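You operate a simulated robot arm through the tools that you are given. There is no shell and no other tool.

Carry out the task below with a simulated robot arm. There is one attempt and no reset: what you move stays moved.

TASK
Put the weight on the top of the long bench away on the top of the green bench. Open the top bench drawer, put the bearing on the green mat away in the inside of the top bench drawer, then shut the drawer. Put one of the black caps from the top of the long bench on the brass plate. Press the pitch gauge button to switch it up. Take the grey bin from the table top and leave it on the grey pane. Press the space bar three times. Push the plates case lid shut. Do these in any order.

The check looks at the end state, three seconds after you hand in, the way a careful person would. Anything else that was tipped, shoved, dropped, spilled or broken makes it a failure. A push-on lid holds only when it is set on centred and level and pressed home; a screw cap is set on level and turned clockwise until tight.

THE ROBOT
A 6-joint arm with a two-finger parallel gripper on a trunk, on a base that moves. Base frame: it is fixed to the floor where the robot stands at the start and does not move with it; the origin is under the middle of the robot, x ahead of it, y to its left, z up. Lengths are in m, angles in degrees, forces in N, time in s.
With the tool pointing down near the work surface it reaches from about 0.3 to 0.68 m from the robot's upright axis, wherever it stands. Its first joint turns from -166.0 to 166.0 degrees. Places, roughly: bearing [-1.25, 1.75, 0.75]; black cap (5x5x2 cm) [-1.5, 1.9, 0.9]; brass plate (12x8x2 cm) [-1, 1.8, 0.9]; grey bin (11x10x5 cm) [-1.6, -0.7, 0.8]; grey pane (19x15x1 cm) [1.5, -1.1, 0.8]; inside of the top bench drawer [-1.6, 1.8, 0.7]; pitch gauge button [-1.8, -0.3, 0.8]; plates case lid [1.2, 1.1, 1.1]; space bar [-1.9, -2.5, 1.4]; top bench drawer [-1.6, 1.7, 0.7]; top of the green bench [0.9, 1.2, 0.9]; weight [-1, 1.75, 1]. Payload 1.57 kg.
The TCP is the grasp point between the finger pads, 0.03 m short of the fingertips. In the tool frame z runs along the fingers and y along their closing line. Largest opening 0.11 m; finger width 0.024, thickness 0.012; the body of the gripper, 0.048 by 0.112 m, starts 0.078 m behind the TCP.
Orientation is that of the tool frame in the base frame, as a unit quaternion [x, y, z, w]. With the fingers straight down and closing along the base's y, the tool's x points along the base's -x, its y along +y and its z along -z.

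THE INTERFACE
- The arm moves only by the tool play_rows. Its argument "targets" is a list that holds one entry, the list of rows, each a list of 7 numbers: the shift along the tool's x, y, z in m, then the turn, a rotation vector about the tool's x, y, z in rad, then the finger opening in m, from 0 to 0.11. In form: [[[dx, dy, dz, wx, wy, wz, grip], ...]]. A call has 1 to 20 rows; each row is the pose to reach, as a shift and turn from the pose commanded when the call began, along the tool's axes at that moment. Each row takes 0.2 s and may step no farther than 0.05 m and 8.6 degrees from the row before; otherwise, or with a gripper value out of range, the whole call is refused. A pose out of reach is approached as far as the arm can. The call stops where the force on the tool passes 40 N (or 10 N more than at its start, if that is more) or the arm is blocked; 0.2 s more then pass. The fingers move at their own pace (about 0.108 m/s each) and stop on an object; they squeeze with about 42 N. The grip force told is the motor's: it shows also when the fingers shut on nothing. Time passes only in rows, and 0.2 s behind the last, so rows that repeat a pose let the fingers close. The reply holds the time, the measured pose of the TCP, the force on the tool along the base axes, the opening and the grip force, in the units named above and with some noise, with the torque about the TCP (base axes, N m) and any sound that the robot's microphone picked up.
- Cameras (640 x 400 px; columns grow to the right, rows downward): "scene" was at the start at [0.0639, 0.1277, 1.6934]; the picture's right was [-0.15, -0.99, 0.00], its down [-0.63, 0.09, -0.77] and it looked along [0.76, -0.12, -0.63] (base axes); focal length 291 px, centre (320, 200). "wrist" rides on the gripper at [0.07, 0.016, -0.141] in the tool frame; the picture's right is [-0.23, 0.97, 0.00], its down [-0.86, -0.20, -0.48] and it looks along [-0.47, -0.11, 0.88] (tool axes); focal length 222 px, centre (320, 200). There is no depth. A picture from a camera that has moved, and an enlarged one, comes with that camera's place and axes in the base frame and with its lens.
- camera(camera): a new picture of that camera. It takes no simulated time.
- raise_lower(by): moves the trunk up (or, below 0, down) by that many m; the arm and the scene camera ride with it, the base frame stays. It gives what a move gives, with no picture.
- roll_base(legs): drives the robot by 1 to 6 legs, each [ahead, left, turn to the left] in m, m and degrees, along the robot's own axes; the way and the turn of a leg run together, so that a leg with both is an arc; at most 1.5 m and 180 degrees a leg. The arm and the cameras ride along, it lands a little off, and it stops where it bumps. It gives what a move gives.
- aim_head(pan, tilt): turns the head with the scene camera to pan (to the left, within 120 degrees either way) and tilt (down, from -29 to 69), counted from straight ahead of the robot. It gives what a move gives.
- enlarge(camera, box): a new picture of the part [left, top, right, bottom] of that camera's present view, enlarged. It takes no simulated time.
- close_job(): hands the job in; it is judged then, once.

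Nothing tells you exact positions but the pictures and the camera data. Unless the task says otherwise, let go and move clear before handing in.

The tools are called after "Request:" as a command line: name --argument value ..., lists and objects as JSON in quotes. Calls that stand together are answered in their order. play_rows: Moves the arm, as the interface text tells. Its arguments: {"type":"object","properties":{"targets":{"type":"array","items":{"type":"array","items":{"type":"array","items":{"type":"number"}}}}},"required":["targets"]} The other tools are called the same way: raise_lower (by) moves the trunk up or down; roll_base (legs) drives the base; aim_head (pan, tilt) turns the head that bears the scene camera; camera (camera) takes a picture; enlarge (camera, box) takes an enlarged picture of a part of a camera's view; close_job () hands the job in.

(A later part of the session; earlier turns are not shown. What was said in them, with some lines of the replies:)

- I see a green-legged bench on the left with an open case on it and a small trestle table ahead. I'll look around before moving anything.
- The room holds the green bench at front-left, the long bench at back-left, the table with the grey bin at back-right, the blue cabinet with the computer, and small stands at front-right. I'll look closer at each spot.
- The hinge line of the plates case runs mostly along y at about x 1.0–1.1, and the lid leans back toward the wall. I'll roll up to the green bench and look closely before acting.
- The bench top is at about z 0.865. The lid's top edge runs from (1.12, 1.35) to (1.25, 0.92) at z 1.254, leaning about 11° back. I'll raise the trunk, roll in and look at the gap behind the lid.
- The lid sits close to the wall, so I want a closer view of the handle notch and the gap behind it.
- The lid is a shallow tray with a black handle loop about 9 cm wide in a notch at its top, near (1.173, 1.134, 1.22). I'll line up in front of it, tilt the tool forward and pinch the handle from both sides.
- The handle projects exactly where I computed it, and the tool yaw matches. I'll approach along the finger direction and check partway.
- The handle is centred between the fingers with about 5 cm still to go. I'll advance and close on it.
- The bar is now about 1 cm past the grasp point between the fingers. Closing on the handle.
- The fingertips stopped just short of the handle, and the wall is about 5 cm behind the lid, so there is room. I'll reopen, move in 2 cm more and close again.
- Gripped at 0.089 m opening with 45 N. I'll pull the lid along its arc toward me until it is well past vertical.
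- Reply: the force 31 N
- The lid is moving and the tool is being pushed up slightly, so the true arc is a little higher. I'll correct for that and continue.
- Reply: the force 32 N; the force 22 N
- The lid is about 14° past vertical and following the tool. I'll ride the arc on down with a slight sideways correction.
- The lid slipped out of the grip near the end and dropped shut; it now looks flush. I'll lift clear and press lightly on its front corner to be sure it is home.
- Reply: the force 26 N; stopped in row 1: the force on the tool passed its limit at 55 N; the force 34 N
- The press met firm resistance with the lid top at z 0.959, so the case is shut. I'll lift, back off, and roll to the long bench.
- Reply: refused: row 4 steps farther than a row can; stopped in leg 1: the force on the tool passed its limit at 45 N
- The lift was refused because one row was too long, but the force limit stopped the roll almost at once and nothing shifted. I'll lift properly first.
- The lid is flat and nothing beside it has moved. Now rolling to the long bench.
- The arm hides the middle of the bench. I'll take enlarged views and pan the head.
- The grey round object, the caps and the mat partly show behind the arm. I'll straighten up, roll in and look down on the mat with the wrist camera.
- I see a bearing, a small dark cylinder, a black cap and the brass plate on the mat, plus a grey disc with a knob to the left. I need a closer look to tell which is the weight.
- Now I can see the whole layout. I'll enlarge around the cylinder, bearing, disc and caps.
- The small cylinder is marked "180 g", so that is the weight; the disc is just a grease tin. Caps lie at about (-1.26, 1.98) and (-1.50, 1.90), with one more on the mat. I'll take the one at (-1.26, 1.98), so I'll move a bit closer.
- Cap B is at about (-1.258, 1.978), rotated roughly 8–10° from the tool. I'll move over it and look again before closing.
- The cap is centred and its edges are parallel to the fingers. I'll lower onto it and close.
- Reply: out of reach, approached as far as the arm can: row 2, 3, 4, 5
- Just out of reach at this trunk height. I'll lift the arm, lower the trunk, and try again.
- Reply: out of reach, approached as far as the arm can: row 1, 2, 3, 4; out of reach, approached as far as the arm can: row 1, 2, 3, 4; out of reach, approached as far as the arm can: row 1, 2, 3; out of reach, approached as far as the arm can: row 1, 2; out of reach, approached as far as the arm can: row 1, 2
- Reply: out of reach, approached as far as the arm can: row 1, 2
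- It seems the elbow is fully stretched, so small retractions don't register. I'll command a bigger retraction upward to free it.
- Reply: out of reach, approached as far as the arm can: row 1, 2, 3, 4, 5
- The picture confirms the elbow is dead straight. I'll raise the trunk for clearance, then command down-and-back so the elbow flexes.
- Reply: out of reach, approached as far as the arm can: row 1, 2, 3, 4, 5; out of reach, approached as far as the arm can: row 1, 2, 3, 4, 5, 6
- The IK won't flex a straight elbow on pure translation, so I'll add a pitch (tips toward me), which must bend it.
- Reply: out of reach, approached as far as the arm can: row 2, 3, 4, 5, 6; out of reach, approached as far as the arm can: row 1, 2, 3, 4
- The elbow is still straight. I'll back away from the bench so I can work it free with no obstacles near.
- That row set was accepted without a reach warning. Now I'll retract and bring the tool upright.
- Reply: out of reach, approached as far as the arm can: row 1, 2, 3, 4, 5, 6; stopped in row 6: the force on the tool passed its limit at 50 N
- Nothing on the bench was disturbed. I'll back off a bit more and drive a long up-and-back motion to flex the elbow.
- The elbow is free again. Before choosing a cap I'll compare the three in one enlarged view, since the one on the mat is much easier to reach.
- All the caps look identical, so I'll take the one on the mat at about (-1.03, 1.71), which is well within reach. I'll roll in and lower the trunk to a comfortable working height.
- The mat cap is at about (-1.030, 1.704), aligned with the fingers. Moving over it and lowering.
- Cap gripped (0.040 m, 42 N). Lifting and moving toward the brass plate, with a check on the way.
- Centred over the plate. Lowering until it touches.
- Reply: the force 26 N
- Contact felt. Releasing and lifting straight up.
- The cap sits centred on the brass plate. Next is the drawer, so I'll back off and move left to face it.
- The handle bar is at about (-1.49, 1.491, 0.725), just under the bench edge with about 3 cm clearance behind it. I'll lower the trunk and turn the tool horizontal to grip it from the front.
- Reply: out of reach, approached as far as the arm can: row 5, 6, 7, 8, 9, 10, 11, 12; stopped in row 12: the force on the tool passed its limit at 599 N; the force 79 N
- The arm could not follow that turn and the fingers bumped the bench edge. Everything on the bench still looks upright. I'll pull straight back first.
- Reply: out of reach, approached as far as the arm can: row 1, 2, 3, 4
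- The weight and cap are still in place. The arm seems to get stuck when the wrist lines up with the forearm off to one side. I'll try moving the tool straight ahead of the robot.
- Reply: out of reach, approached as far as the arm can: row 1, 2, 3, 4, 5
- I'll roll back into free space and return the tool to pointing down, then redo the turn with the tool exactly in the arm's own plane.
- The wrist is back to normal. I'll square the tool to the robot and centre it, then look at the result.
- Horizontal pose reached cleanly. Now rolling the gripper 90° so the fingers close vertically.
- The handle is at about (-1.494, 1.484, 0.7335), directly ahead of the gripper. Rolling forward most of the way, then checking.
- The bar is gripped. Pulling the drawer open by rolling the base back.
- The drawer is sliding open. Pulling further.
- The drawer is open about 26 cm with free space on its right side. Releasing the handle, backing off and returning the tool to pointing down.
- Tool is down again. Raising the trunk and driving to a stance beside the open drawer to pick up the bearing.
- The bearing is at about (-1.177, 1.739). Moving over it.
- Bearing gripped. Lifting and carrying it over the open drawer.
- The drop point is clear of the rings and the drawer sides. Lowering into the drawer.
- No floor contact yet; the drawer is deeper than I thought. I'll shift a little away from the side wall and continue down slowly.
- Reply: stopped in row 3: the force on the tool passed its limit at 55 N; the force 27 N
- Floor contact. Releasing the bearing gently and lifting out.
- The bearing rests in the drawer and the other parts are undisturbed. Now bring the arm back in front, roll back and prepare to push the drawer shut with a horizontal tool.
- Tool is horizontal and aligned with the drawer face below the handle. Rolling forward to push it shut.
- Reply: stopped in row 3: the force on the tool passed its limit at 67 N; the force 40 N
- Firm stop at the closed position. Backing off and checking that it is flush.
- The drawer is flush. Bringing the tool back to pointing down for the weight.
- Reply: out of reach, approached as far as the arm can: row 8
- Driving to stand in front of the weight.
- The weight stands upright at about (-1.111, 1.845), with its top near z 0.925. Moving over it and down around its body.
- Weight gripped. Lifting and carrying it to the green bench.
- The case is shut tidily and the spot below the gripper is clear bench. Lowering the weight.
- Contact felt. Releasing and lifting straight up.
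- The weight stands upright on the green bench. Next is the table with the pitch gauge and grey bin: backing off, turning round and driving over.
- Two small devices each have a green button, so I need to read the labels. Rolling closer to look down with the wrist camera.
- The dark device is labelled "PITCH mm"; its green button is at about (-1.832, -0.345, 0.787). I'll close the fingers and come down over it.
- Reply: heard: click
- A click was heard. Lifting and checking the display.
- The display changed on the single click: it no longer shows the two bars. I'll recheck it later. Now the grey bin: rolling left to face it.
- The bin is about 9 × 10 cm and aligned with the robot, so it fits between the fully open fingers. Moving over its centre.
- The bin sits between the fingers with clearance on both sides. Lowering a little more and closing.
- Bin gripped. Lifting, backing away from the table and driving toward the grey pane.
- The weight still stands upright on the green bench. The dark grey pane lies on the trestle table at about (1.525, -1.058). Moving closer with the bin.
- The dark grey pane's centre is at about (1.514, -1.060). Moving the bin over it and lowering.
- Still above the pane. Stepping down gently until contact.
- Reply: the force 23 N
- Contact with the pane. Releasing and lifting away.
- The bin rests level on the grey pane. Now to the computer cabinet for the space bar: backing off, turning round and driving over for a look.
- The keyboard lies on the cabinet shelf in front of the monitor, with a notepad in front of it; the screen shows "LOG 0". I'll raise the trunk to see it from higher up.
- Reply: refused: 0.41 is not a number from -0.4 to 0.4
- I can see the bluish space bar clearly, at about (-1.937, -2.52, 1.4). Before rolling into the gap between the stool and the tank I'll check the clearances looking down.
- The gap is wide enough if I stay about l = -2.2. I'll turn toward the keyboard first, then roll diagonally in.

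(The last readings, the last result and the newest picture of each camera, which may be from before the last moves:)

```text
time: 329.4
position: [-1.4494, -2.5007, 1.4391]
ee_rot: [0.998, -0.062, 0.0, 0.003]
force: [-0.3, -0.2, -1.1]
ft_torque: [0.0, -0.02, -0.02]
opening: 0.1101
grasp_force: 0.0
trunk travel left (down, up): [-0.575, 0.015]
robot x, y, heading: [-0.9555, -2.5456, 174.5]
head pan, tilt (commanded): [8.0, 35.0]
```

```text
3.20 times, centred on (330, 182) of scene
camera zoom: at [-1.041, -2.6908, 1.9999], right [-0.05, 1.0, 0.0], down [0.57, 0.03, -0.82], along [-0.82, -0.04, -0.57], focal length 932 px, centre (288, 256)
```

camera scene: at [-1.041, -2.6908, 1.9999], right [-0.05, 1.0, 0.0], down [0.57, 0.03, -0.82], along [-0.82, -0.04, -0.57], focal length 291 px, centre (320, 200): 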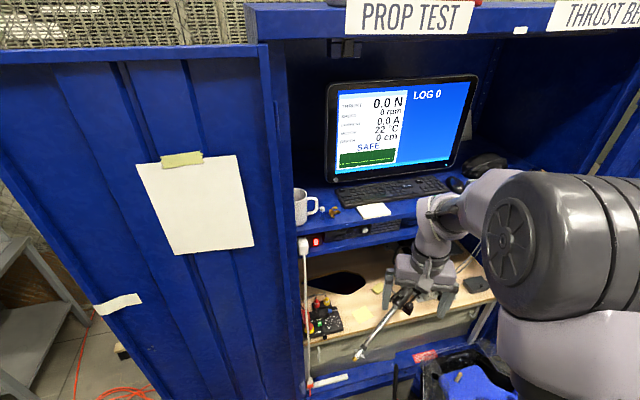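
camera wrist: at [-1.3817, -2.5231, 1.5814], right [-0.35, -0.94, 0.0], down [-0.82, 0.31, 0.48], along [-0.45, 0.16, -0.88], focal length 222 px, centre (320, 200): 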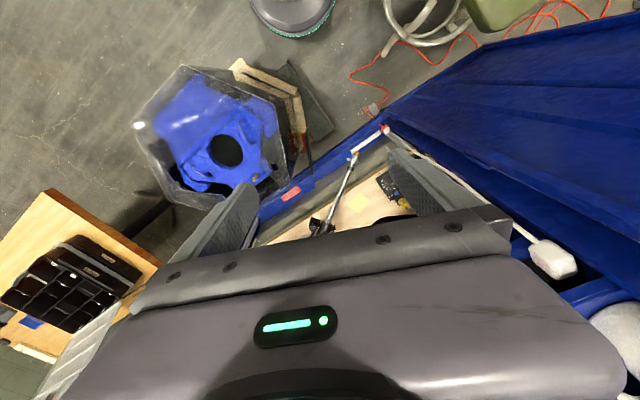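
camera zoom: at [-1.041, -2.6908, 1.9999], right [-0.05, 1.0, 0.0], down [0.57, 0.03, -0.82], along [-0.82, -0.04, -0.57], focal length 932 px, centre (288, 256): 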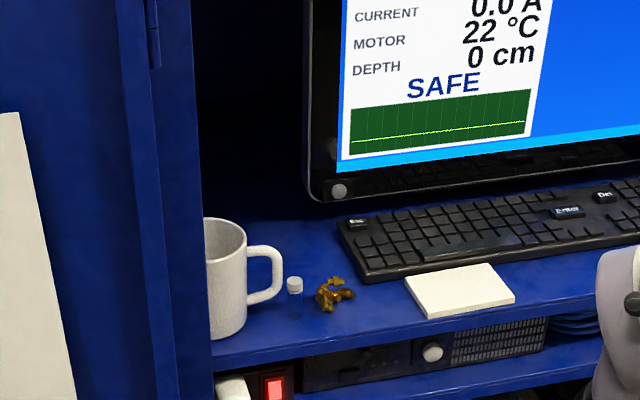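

The space bar triangulates to (-1.943, -2.520, 1.394). Rolling to my pressing stance.

Request:
roll_base --legs '[[0.212, 0.111, -3.1]]'

Request:
camera --camera "scene"

Request:
enlarge --camera "scene" --box '[260, 100, 460, 225]'

```text
time: 331.1
position: [-1.6724, -2.5537, 1.4387]
ee_rot: [0.996, -0.089, 0.0, 0.003]
force: [-0.6, 0.1, -0.6]
ft_torque: [-0.03, -0.02, 0.02]
opening: 0.1101
grasp_force: 0.1
trunk travel left (down, up): [-0.575, 0.015]
robot x, y, heading: [-1.1889, -2.6275, 171.4]
head pan, tilt (commanded): [8.0, 35.0]
```

```text
taken
camera scene: at [-1.2753, -2.768, 2.0001], right [0.01, 1.0, 0.0], down [0.57, -0.01, -0.82], along [-0.82, 0.01, -0.57], focal length 291 px, centre (320, 200)
```

scene: 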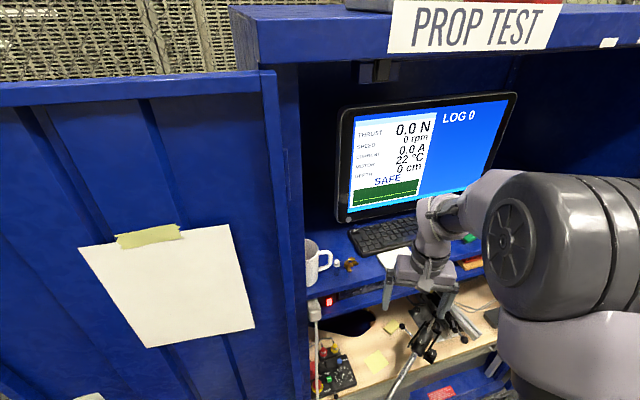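

```text
3.20 times, centred on (360, 162) of scene
camera zoom: at [-1.2753, -2.768, 2.0001], right [0.01, 1.0, 0.0], down [0.57, -0.01, -0.82], along [-0.82, 0.01, -0.57], focal length 932 px, centre (192, 320)
```

zoom: 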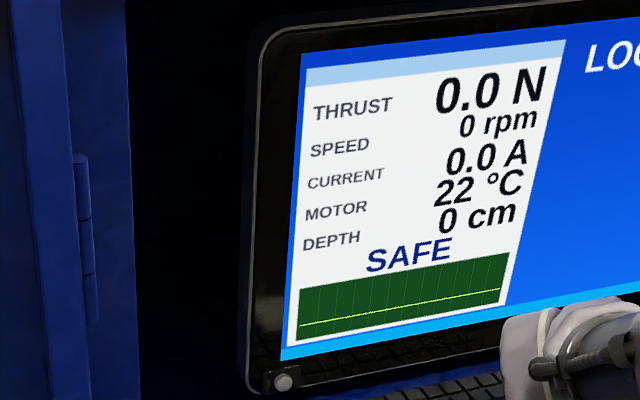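

The gripper is lined up with the space bar. I'll close the fingers and tilt the tool forward in the arm's plane, staying above the shelf.

Request:
play_rows --targets '[[[-0.0, 0, -0.02, 0, 0, -0.028, 0.08], [-0.0, 0, -0.04, 0, 0, -0.028, 0.04], [-0.0, 0, -0.06, 0, 0, -0.028, 0.0]]]'

Request:
play_rows --targets '[[[-0.019, 0, 0.0, 0, -0.12, 0, 0.0], [-0.038, 0, 0.0, 0, -0.24, 0, 0.0], [-0.057, 0, 0.0, 0, -0.36, 0, 0.0], [-0.076, 0, 0.0, 0, -0.48, 0, 0.0], [-0.095, 0, 0.0, 0, -0.6, 0, 0.0], [-0.114, 0, 0.0, 0, -0.72, 0, 0.0], [-0.133, 0, 0.0, 0, -0.84, 0, 0.0], [-0.15, 0, 0.0, 0, -0.96, 0, 0.0]]]'

Request:
camera --camera "wrist"

Request:
camera --camera "scene"

```text
time: 331.9
position: [-1.6732, -2.5549, 1.4982]
ee_rot: [0.997, -0.076, 0.0, 0.003]
force: [0.1, -0.7, 0.1]
ft_torque: [0.02, 0.01, 0.01]
opening: 0.0
grasp_force: 21.3
trunk travel left (down, up): [-0.575, 0.015]
robot x, y, heading: [-1.189, -2.6283, 171.9]
head pan, tilt (commanded): [8.0, 35.0]
```

```text
time: 333.8
position: [-1.8225, -2.5327, 1.4974]
ee_rot: [0.884, -0.068, -0.461, -0.032]
force: [-0.4, -0.8, -0.1]
ft_torque: [0.02, -0.01, 0.01]
opening: 0.0
grasp_force: 20.8
trunk travel left (down, up): [-0.575, 0.015]
robot x, y, heading: [-1.1886, -2.6293, 171.3]
head pan, tilt (commanded): [8.0, 35.0]
```

```text
taken
camera wrist: at [-1.6709, -2.5714, 1.5228], right [-0.28, -0.94, 0.19], down [-0.07, 0.22, 0.97], along [-0.96, 0.26, -0.12], focal length 222 px, centre (320, 200)
```

wrist: 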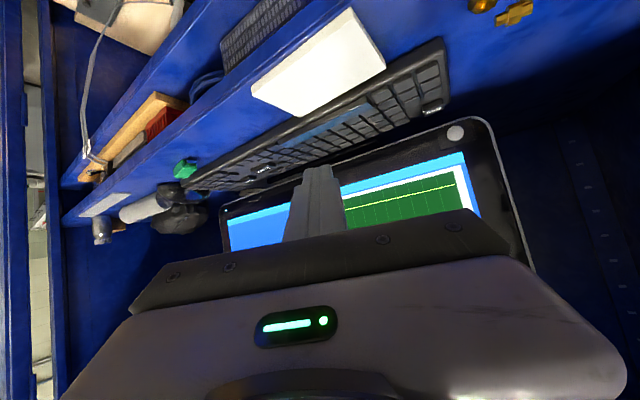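

```text
taken
camera scene: at [-1.277, -2.7681, 2.0], right [0.01, 1.0, 0.0], down [0.57, -0.01, -0.82], along [-0.82, 0.01, -0.57], focal length 291 px, centre (320, 200)
```

scene: 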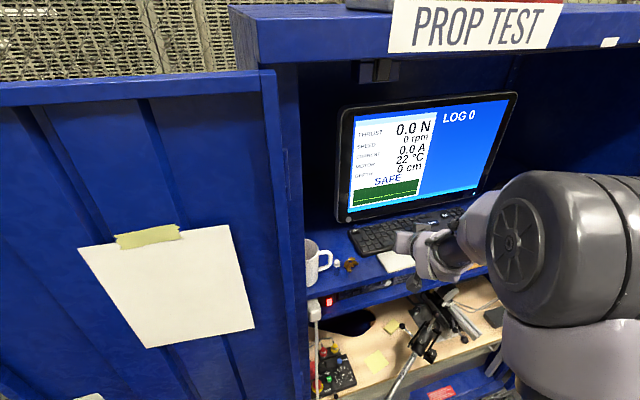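

Request:
enlarge --camera "wrist" --box '[220, 40, 460, 190]'

```text
2.67 times, centred on (340, 115) of wrist
camera zoom: at [-1.6709, -2.5714, 1.5228], right [-0.28, -0.94, 0.19], down [-0.07, 0.22, 0.97], along [-0.96, 0.26, -0.12], focal length 592 px, centre (267, 427)
```

zoom: 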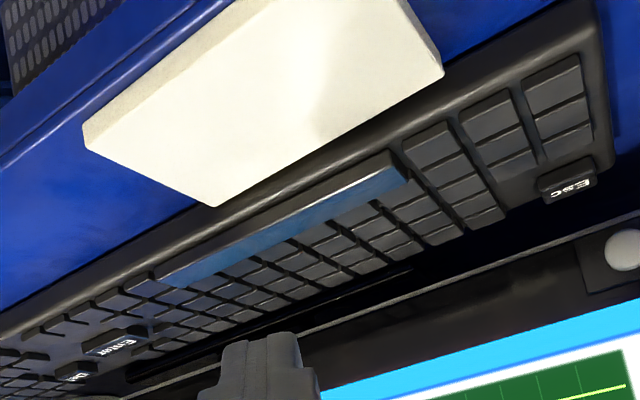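

The bar is right where I computed. Moving the fingertips to hover just above it.

Request:
play_rows --targets '[[[-0.003, 0.002, 0.035, 0, 0, 0, 0], [-0.006, 0.004, 0.07, 0, 0, 0, 0], [-0.009, 0.006, 0.1, 0, 0, 0, 0], [-0.0115, 0.0076, 0.1212, 0, 0, 0, 0]]]'

Request:
enlarge --camera "wrist" --box '[220, 40, 460, 190]'

Request:
enlarge --camera "scene" --box '[320, 180, 480, 280]'

```text
time: 334.8
position: [-1.9296, -2.5238, 1.4388]
ee_rot: [0.885, -0.069, -0.46, -0.033]
force: [-0.2, 0.7, -0.3]
ft_torque: [-0.02, 0.0, -0.01]
opening: 0.0002
grasp_force: 20.7
trunk travel left (down, up): [-0.575, 0.015]
robot x, y, heading: [-1.1855, -2.627, 171.5]
head pan, tilt (commanded): [8.0, 35.0]
```

```text
2.67 times, centred on (340, 115) of wrist
camera zoom: at [-1.778, -2.5624, 1.4629], right [-0.28, -0.94, 0.19], down [-0.07, 0.22, 0.97], along [-0.96, 0.26, -0.12], focal length 592 px, centre (267, 427)
```

zoom: 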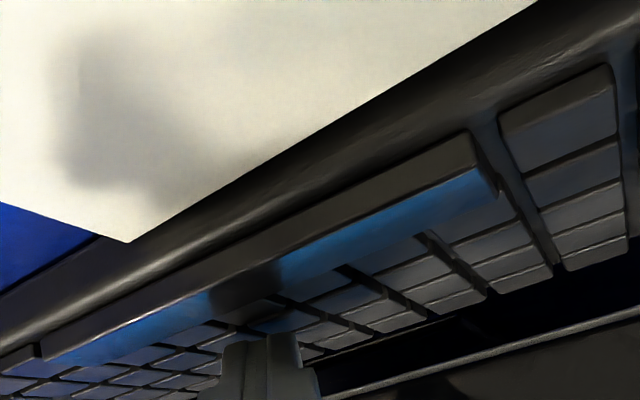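

```text
4.00 times, centred on (400, 230) of scene
camera zoom: at [-1.2775, -2.768, 1.9999], right [0.01, 1.0, 0.0], down [0.57, -0.01, -0.82], along [-0.82, 0.01, -0.57], focal length 1164 px, centre (0, 80)
```

zoom: 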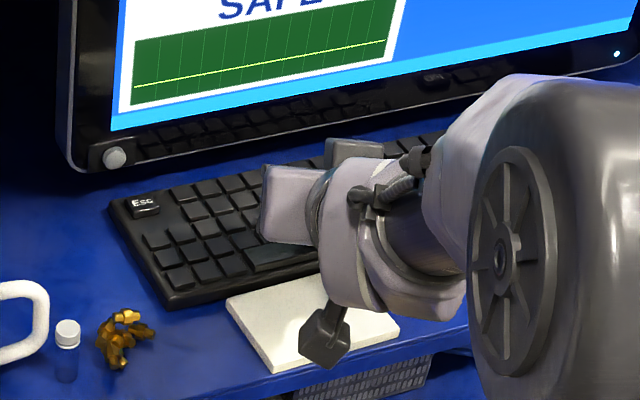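

The tips hover over the front half of the space bar. Lowering vertically in small steps and listening.

Request:
play_rows --targets '[[[0.004, 0, 0.005, 0, 0, 0, 0], [0.0081, 0, 0.0093, 0, 0, 0, 0]]]'

Request:
enlarge --camera "wrist" --box '[220, 60, 400, 180]'

```text
time: 335.4
position: [-1.9291, -2.5232, 1.4323]
ee_rot: [0.882, -0.068, -0.466, -0.034]
force: [2.7, -0.4, 29.7]
ft_torque: [0.12, 0.47, -0.27]
opening: 0.0
grasp_force: 20.8
trunk travel left (down, up): [-0.575, 0.015]
robot x, y, heading: [-1.1857, -2.6261, 171.4]
head pan, tilt (commanded): [8.0, 35.0]
```

```text
3.33 times, centred on (310, 120) of wrist
camera zoom: at [-1.777, -2.5623, 1.456], right [-0.27, -0.94, 0.19], down [-0.06, 0.21, 0.98], along [-0.96, 0.26, -0.11], focal length 740 px, centre (353, 467)
```

zoom: 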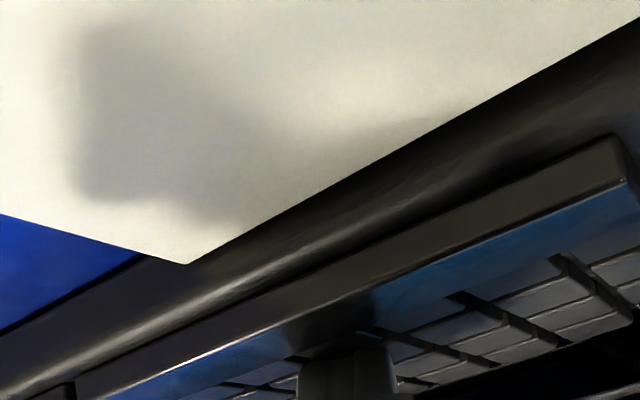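

Request:
enlarge --camera "scene" --box '[330, 80, 530, 280]'

Request:
camera --camera "wrist"

```text
2.00 times, centred on (430, 180) of scene
camera zoom: at [-1.27, -2.7686, 2.0007], right [0.01, 1.0, 0.0], down [0.57, -0.01, -0.82], along [-0.82, 0.01, -0.57], focal length 582 px, centre (100, 240)
```

zoom: 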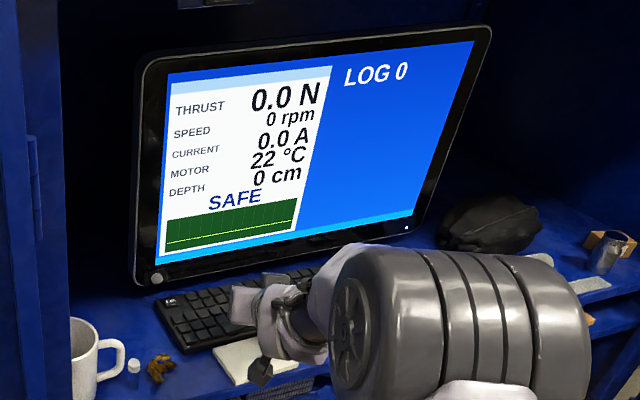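

```text
taken
camera wrist: at [-1.777, -2.5623, 1.456], right [-0.27, -0.94, 0.19], down [-0.06, 0.21, 0.98], along [-0.96, 0.26, -0.11], focal length 222 px, centre (320, 200)
```

wrist: 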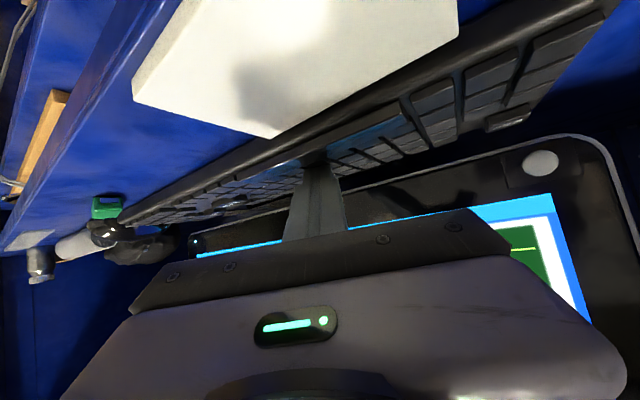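

The tips landed on the key row behind the bar; rechecking all rays, the bar is at z 1.405 and nearer, about (-1.925, -2.523). LOG still reads 0. Lifting off and shifting back.

Request:
play_rows --targets '[[[-0.0131, 0, -0.0092, 0, 0, 0, 0], [-0.006, -0.001, -0.02, 0, 0, 0, 0], [0.0012, -0.0016, -0.0297, 0, 0, 0, 0]]]'

Request:
enlarge --camera "wrist" --box '[220, 60, 400, 180]'

```text
time: 336.1
position: [-1.9059, -2.5244, 1.4408]
ee_rot: [0.885, -0.068, -0.46, -0.033]
force: [-0.6, -0.7, 0.5]
ft_torque: [-0.01, -0.02, 0.03]
opening: 0.0
grasp_force: 21.4
trunk travel left (down, up): [-0.575, 0.015]
robot x, y, heading: [-1.1854, -2.6281, 171.6]
head pan, tilt (commanded): [8.0, 35.0]
```

```text
3.33 times, centred on (310, 120) of wrist
camera zoom: at [-1.755, -2.5639, 1.4667], right [-0.28, -0.94, 0.19], down [-0.07, 0.22, 0.97], along [-0.96, 0.26, -0.12], focal length 740 px, centre (353, 467)
```

zoom: 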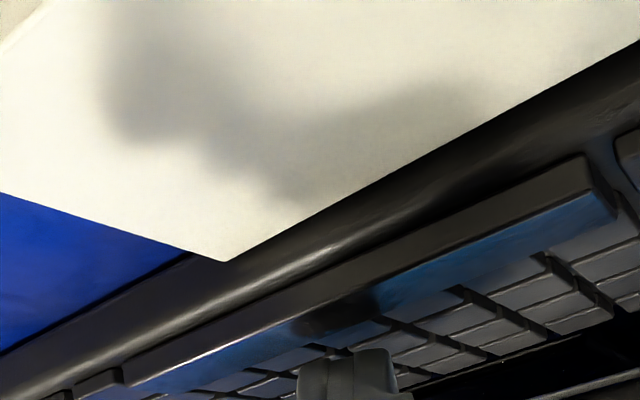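

The landing point is now on the front part of the bar. Lowering in small steps.

Request:
play_rows --targets '[[[0.002, 0, 0.003, 0, 0, 0, 0], [0.0038, 0, 0.005, 0, 0, 0, 0]]]'

Request:
play_rows --targets '[[[0.00164, 0, 0.00114, 0, 0, 0, 0]]]'

```text
time: 336.8
position: [-1.9083, -2.5251, 1.4354]
ee_rot: [0.885, -0.069, -0.46, -0.033]
force: [-1.1, 0.1, 0.6]
ft_torque: [0.03, 0.02, 0.0]
opening: 0.0001
grasp_force: 21.8
trunk travel left (down, up): [-0.575, 0.015]
robot x, y, heading: [-1.1894, -2.624, 171.2]
head pan, tilt (commanded): [8.0, 35.0]
```

```text
time: 337.1
position: [-1.907, -2.5249, 1.4354]
ee_rot: [0.885, -0.068, -0.46, -0.033]
force: [-2.0, 0.2, 0.2]
ft_torque: [-0.01, 0.02, 0.0]
opening: 0.0002
grasp_force: 21.0
trunk travel left (down, up): [-0.575, 0.015]
robot x, y, heading: [-1.1851, -2.629, 171.2]
head pan, tilt (commanded): [8.0, 35.0]
heard: click
```

A click: first press. Checking the counter, then lifting to release.

Request:
enlarge --camera "scene" --box '[420, 90, 500, 140]'

Request:
play_rows --targets '[[[-0.0049, 0, -0.0034, 0, 0, 0, 0], [-0.0098, 0, -0.0069, 0, 0, 0, 0], [-0.0098, 0, -0.0069, 0, 0, 0, 0]]]'

Request:
enlarge --camera "scene" --box '[420, 90, 500, 140]'

```text
8.00 times, centred on (460, 115) of scene
camera zoom: at [-1.2762, -2.7684, 2.0], right [0.01, 1.0, 0.0], down [0.57, -0.01, -0.82], along [-0.82, 0.01, -0.57], focal length 2329 px, centre (-800, 880)
```

zoom: 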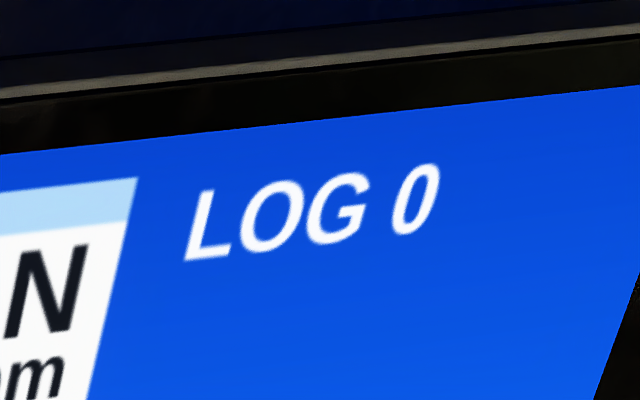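

```text
time: 337.9
position: [-1.9068, -2.5241, 1.4465]
ee_rot: [0.885, -0.068, -0.46, -0.033]
force: [-0.2, -0.1, -0.1]
ft_torque: [-0.01, 0.0, -0.01]
opening: 0.0
grasp_force: 21.5
trunk travel left (down, up): [-0.575, 0.015]
robot x, y, heading: [-1.1833, -2.6267, 171.4]
head pan, tilt (commanded): [8.0, 35.0]
```

```text
8.00 times, centred on (460, 115) of scene
camera zoom: at [-1.2761, -2.7681, 2.0], right [0.01, 1.0, 0.0], down [0.57, -0.01, -0.82], along [-0.82, 0.01, -0.57], focal length 2329 px, centre (-800, 880)
```

zoom: 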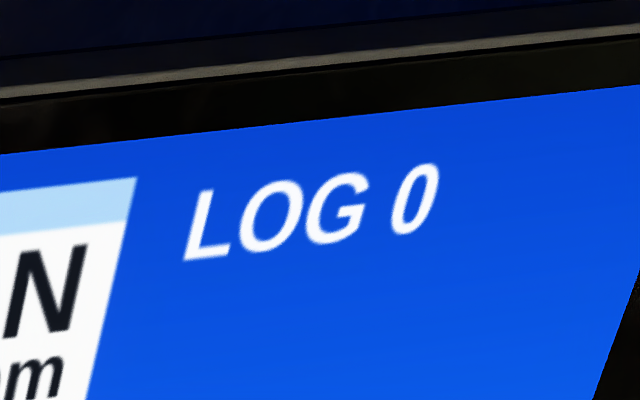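

Request:
play_rows --targets '[[[0.0049, 0, 0.0034, 0, 0, 0, 0], [0.0082, 0, 0.0057, 0, 0, 0, 0], [0.0098, 0, 0.0069, 0, 0, 0, 0]]]'

Request:
enlarge --camera "scene" --box '[420, 90, 500, 140]'

```text
time: 338.8
position: [-1.9073, -2.5252, 1.4344]
ee_rot: [0.884, -0.069, -0.461, -0.033]
force: [0.3, -0.6, 0.3]
ft_torque: [-0.01, 0.02, 0.01]
opening: 0.0001
grasp_force: 21.7
trunk travel left (down, up): [-0.575, 0.015]
robot x, y, heading: [-1.1823, -2.6265, 171.3]
head pan, tilt (commanded): [8.0, 35.0]
heard: click
```

```text
8.00 times, centred on (460, 115) of scene
camera zoom: at [-1.2759, -2.7682, 2.0], right [0.01, 1.0, 0.0], down [0.57, -0.01, -0.82], along [-0.82, 0.01, -0.57], focal length 2329 px, centre (-800, 880)
```

zoom: 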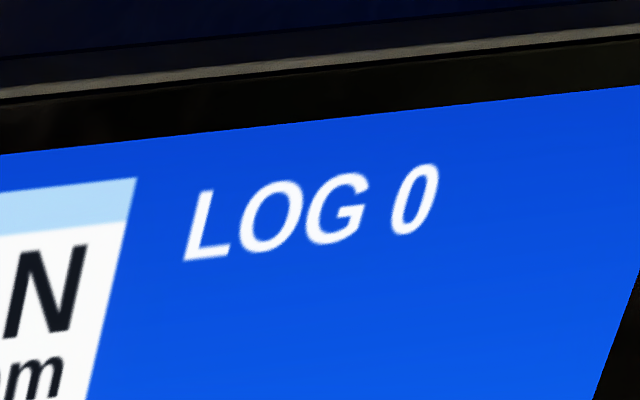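

Second click. Let me verify that it is really the space bar under the fingertips.

Request:
enlarge --camera "wrist" --box '[220, 60, 400, 180]'

Request:
enlarge --camera "scene" --box '[330, 80, 530, 280]'

```text
3.33 times, centred on (310, 120) of wrist
camera zoom: at [-1.7558, -2.5641, 1.4599], right [-0.28, -0.94, 0.19], down [-0.07, 0.22, 0.97], along [-0.96, 0.26, -0.12], focal length 740 px, centre (353, 467)
```

zoom: 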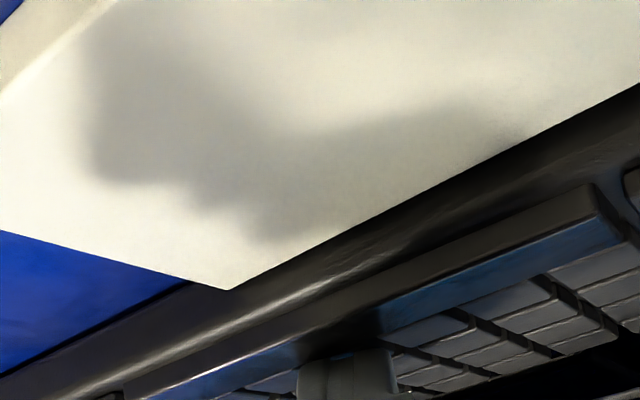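

```text
2.00 times, centred on (430, 180) of scene
camera zoom: at [-1.2759, -2.7682, 2.0], right [0.01, 1.0, 0.0], down [0.57, -0.01, -0.82], along [-0.82, 0.01, -0.57], focal length 582 px, centre (100, 240)
```

zoom: 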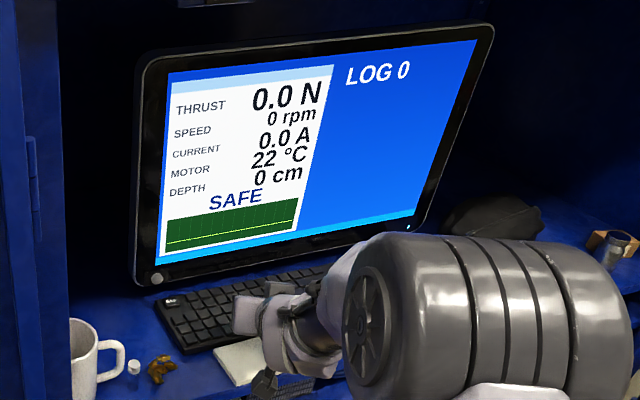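

The corner of the fingertips is on the bar, and the static keys behind gave no click earlier, so both clicks were the space bar. Lifting fully, shifting back 3 mm, then the third press.

Request:
play_rows --targets '[[[-0.0049, 0, -0.0034, 0, 0, 0, 0], [-0.0098, 0, -0.0069, 0, 0, 0, 0], [-0.0081, 0, -0.0094, 0, 0, 0, 0], [-0.0081, 0, -0.0094, 0, 0, 0, 0]]]'

Request:
play_rows --targets '[[[0.0049, 0, 0.0034, 0, 0, 0, 0], [0.0082, 0, 0.0057, 0, 0, 0, 0], [0.0098, 0, 0.0069, 0, 0, 0, 0]]]'

```text
time: 339.8
position: [-1.9027, -2.5262, 1.4468]
ee_rot: [0.885, -0.069, -0.46, -0.033]
force: [-0.3, -1.2, -0.7]
ft_torque: [0.0, -0.01, 0.02]
opening: 0.0
grasp_force: 21.5
trunk travel left (down, up): [-0.575, 0.015]
robot x, y, heading: [-1.1863, -2.6277, 171.4]
head pan, tilt (commanded): [8.0, 35.0]
```

```text
time: 340.6
position: [-1.9043, -2.5254, 1.4356]
ee_rot: [0.884, -0.068, -0.461, -0.033]
force: [-2.6, 0.2, 1.7]
ft_torque: [0.02, 0.07, 0.03]
opening: 0.0003
grasp_force: 21.1
trunk travel left (down, up): [-0.575, 0.015]
robot x, y, heading: [-1.1869, -2.6295, 171.3]
head pan, tilt (commanded): [8.0, 35.0]
heard: click
```

Third click heard. Lifting away and checking the screen.

Request:
play_rows --targets '[[[-0.0049, 0, -0.0034, 0, 0, 0, 0], [-0.0098, 0, -0.0069, 0, 0, 0, 0], [-0.02, 0, -0.03, 0, 0, 0, 0], [-0.02, 0, -0.07, 0, 0, 0, 0], [-0.02, 0, -0.11, 0, 0, 0, 0], [-0.01, 0, -0.15, 0, 0, 0, 0]]]'

Request:
enlarge --camera "scene" --box '[330, 80, 530, 280]'

```text
time: 341.9
position: [-1.7857, -2.541, 1.5287]
ee_rot: [0.884, -0.068, -0.461, -0.032]
force: [0.7, -1.2, -0.3]
ft_torque: [-0.02, 0.01, 0.01]
opening: 0.0003
grasp_force: 21.6
trunk travel left (down, up): [-0.575, 0.015]
robot x, y, heading: [-1.1891, -2.6291, 171.4]
head pan, tilt (commanded): [8.0, 35.0]
```

```text
2.00 times, centred on (430, 180) of scene
camera zoom: at [-1.2726, -2.7686, 2.0002], right [0.01, 1.0, 0.0], down [0.57, -0.01, -0.82], along [-0.82, 0.01, -0.57], focal length 582 px, centre (100, 240)
```

zoom: 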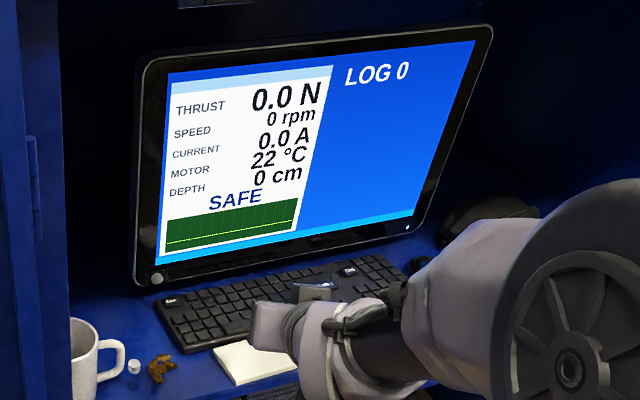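

All three presses are done, and the keyboard, pad and mug are undisturbed. Retracting the arm and backing out the way I came.

Request:
play_rows --targets '[[[0.008, 0, -0.011, 0, 0.12, 0, 0], [0.016, 0, -0.0225, 0, 0.24, 0, 0], [0.024, 0, -0.034, 0, 0.36, 0, 0], [0.032, 0, -0.045, 0, 0.48, 0, 0], [0.04, 0, -0.056, 0, 0.6, 0, 0], [0.048, 0, -0.0675, 0, 0.72, 0, 0], [0.055, 0, -0.079, 0, 0.84, 0, 0], [0.063, 0, -0.09, 0, 0.96, 0, 0]]]'

Request:
camera --camera "wrist"

```text
time: 343.8
position: [-1.6806, -2.5578, 1.5275]
ee_rot: [0.997, -0.075, 0.0, 0.002]
force: [-0.3, 1.1, 1.1]
ft_torque: [-0.03, 0.0, 0.0]
opening: 0.0
grasp_force: 20.8
trunk travel left (down, up): [-0.575, 0.015]
robot x, y, heading: [-1.1849, -2.6254, 171.2]
head pan, tilt (commanded): [8.0, 35.0]
```

```text
taken
camera wrist: at [-1.6152, -2.5833, 1.6712], right [-0.37, -0.93, 0.0], down [-0.82, 0.33, 0.47], along [-0.44, 0.17, -0.88], focal length 222 px, centre (320, 200)
```

wrist: 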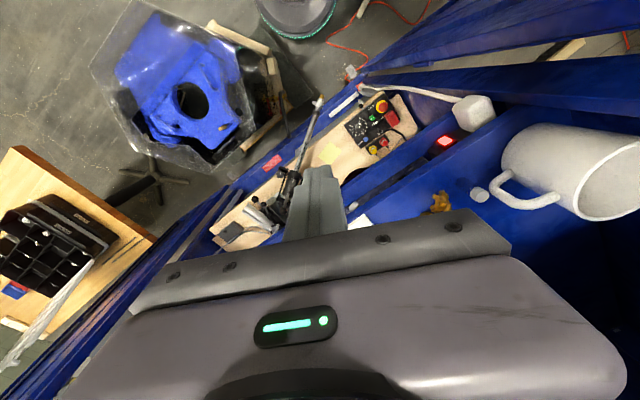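

Request:
roll_base --legs '[[-0.4686, -0.2964, 0], [0, 0, 25], [-0.45, 0, 0]]'

Request:
raise_lower --by -0.2

```text
time: 350.5
position: [-0.7309, -2.4241, 1.5292]
ee_rot: [0.99, 0.141, 0.002, 0.002]
force: [-0.6, -0.2, 0.5]
ft_torque: [-0.01, 0.0, -0.02]
opening: 0.0001
grasp_force: 21.6
trunk travel left (down, up): [-0.575, 0.015]
robot x, y, heading: [-0.251, -2.2788, -163.7]
head pan, tilt (commanded): [8.0, 35.0]
```

```text
time: 352.7
position: [-0.7312, -2.4233, 1.3295]
ee_rot: [0.99, 0.142, 0.001, 0.003]
force: [0.3, -0.6, -0.2]
ft_torque: [0.01, -0.05, -0.02]
opening: 0.0
grasp_force: 21.1
trunk travel left (down, up): [-0.375, 0.215]
robot x, y, heading: [-0.2524, -2.2761, -163.7]
head pan, tilt (commanded): [8.0, 35.0]
```

Now back to the table to recheck the pitch gauge display.

Request:
roll_base --legs '[[0, -1.4, 0], [-0.05, -0.75, 0], [0.2, 0, 0]]'

Request:
aim_head --pan 15 --tilt 38

Request:
camera --camera "scene"

```text
time: 364.6
position: [-1.4785, -0.3773, 1.3287]
ee_rot: [0.99, 0.139, 0.001, 0.003]
force: [-0.1, -1.0, -0.4]
ft_torque: [0.02, -0.03, -0.02]
opening: 0.0
grasp_force: 21.7
trunk travel left (down, up): [-0.375, 0.215]
robot x, y, heading: [-0.9995, -0.2324, -163.8]
head pan, tilt (commanded): [8.0, 35.0]
```

```text
time: 365.3
position: [-1.478, -0.3746, 1.3299]
ee_rot: [0.99, 0.139, 0.001, 0.002]
force: [0.7, 0.6, -0.6]
ft_torque: [0.01, 0.03, -0.04]
opening: 0.0002
grasp_force: 21.5
trunk travel left (down, up): [-0.375, 0.215]
robot x, y, heading: [-0.9978, -0.2319, -163.8]
head pan, tilt (commanded): [15.0, 38.0]
```

```text
taken
camera scene: at [-1.0151, -0.4057, 1.7955], right [-0.52, 0.86, 0.0], down [0.53, 0.32, -0.79], along [-0.67, -0.41, -0.62], focal length 291 px, centre (320, 200)
```

scene: 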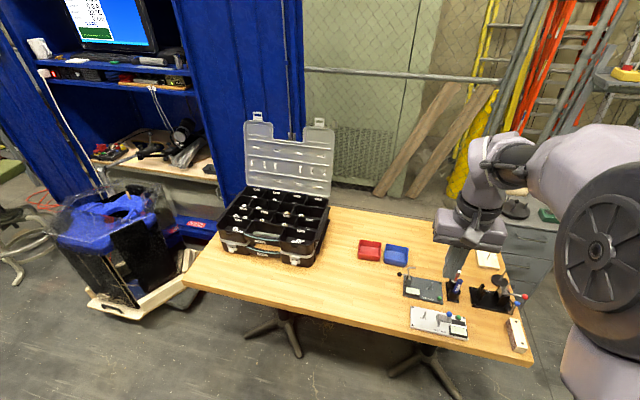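

Request:
enlarge --camera "scene" --box '[385, 255, 485, 345]'

Request:
enlarge --camera "scene" --box '[60, 0, 180, 70]'

```text
4.44 times, centred on (435, 300) of scene
camera zoom: at [-1.0151, -0.4057, 1.7955], right [-0.52, 0.86, 0.0], down [0.53, 0.32, -0.79], along [-0.67, -0.41, -0.62], focal length 1294 px, centre (-191, -244)
```

zoom: 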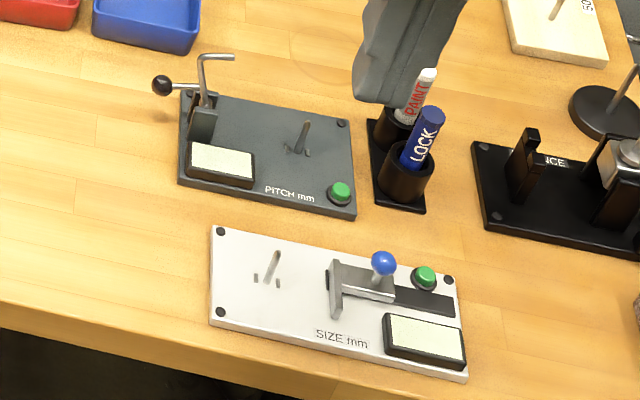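

```text
5.33 times, centred on (120, 35) of scene
camera zoom: at [-1.0151, -0.4057, 1.7955], right [-0.52, 0.86, 0.0], down [0.53, 0.32, -0.79], along [-0.67, -0.41, -0.62], focal length 1553 px, centre (1387, 1080)
```

zoom: 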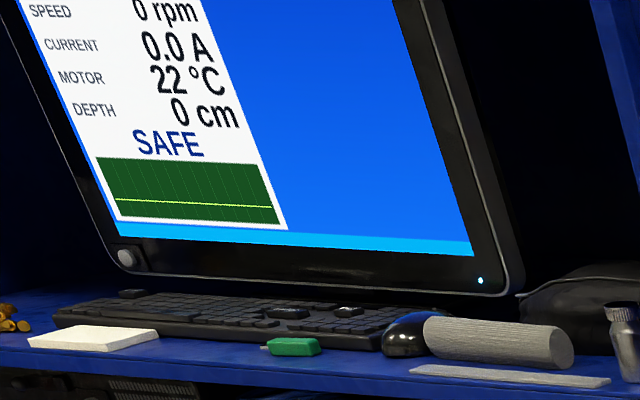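

The gauge display is stable after the single press. Before handing in, I'll glance at the long bench once more from here.

Request:
aim_head --pan -100 --tilt 25

Request:
camera --camera "scene"

Request:
enlarge --camera "scene" --box '[200, 130, 480, 300]'

```text
time: 367.2
position: [-1.4773, -0.3748, 1.3282]
ee_rot: [0.99, 0.138, 0.001, 0.002]
force: [-0.2, 0.0, 1.2]
ft_torque: [0.0, 0.0, 0.02]
opening: 0.0
grasp_force: 21.3
trunk travel left (down, up): [-0.375, 0.215]
robot x, y, heading: [-0.9985, -0.2338, -163.7]
head pan, tilt (commanded): [-100.0, 25.0]
```

```text
taken
camera scene: at [-0.9514, -0.2695, 1.8158], right [0.99, 0.11, 0.0], down [0.05, -0.42, -0.91], along [-0.1, 0.9, -0.42], focal length 291 px, centre (320, 200)
```

scene: 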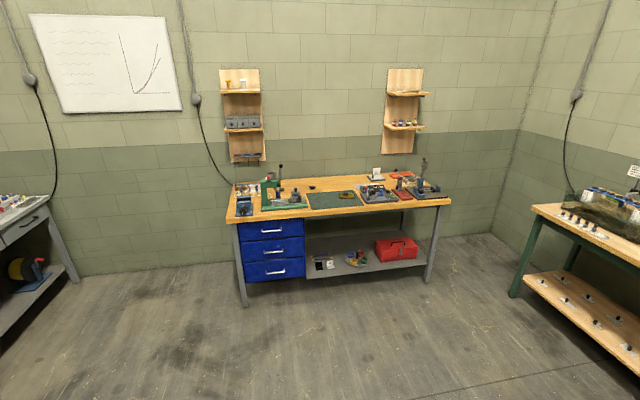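

```text
2.29 times, centred on (340, 215) of scene
camera zoom: at [-0.9514, -0.2695, 1.8158], right [0.99, 0.11, 0.0], down [0.05, -0.42, -0.91], along [-0.1, 0.9, -0.42], focal length 665 px, centre (274, 166)
```

zoom: 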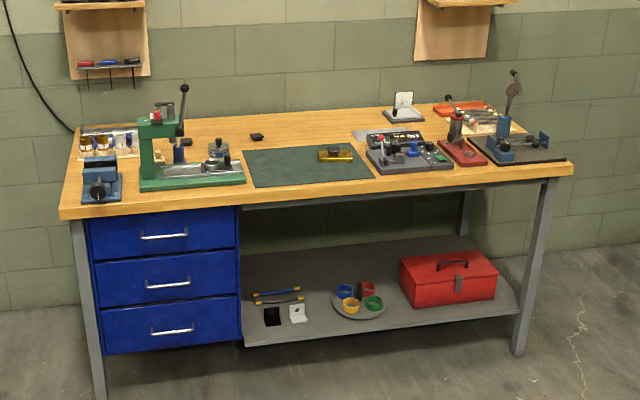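

All tasks look complete: lid shut, weight on the green bench, bearing in the closed drawer, and cap on the brass plate. The gauge button was pressed once, the bin is on the grey pane, and the space bar was pressed three times. The arm is clear, so I'm handing in.

Request:
close_job

```text
The job is handed in.
```

I've handed the job in with all seven tasks done, but I'm not fully sure about the pitch gauge and the space bar.

- **Weight:** the 180 g weight stands upright on the green bench, to the right of the plates case.
- **Bearing:** it is inside the top drawer, clear of the parts already there, and the drawer is shut flush.
- **Black cap:** I used the cap from the green mat. It sits centred on the brass plate.
- **Pitch gauge:** I pressed the "PITCH mm" button once and heard one click. The display showed two bars before and is blank now. I took "switch it up" to mean one press, but I can't tell whether blank means on or off.
- **Grey bin:** it rests level on the dark grey pane on the trestle table.
- **Space bar:** I pressed it three times and heard a click each time. The screen still reads "LOG 0", so that counter may not follow the space bar. My first try landed on the key row behind the bar; it gave no click and the screen did not change.
- **Plates case lid:** it slipped from the grip near the end and dropped shut. I then pressed it down, and it met firm resistance.

While I was turning the tool to reach the drawer handle, the gripper hit the front edge of the long bench hard (599 N). In the later pictures nothing on the bench was tipped or moved.
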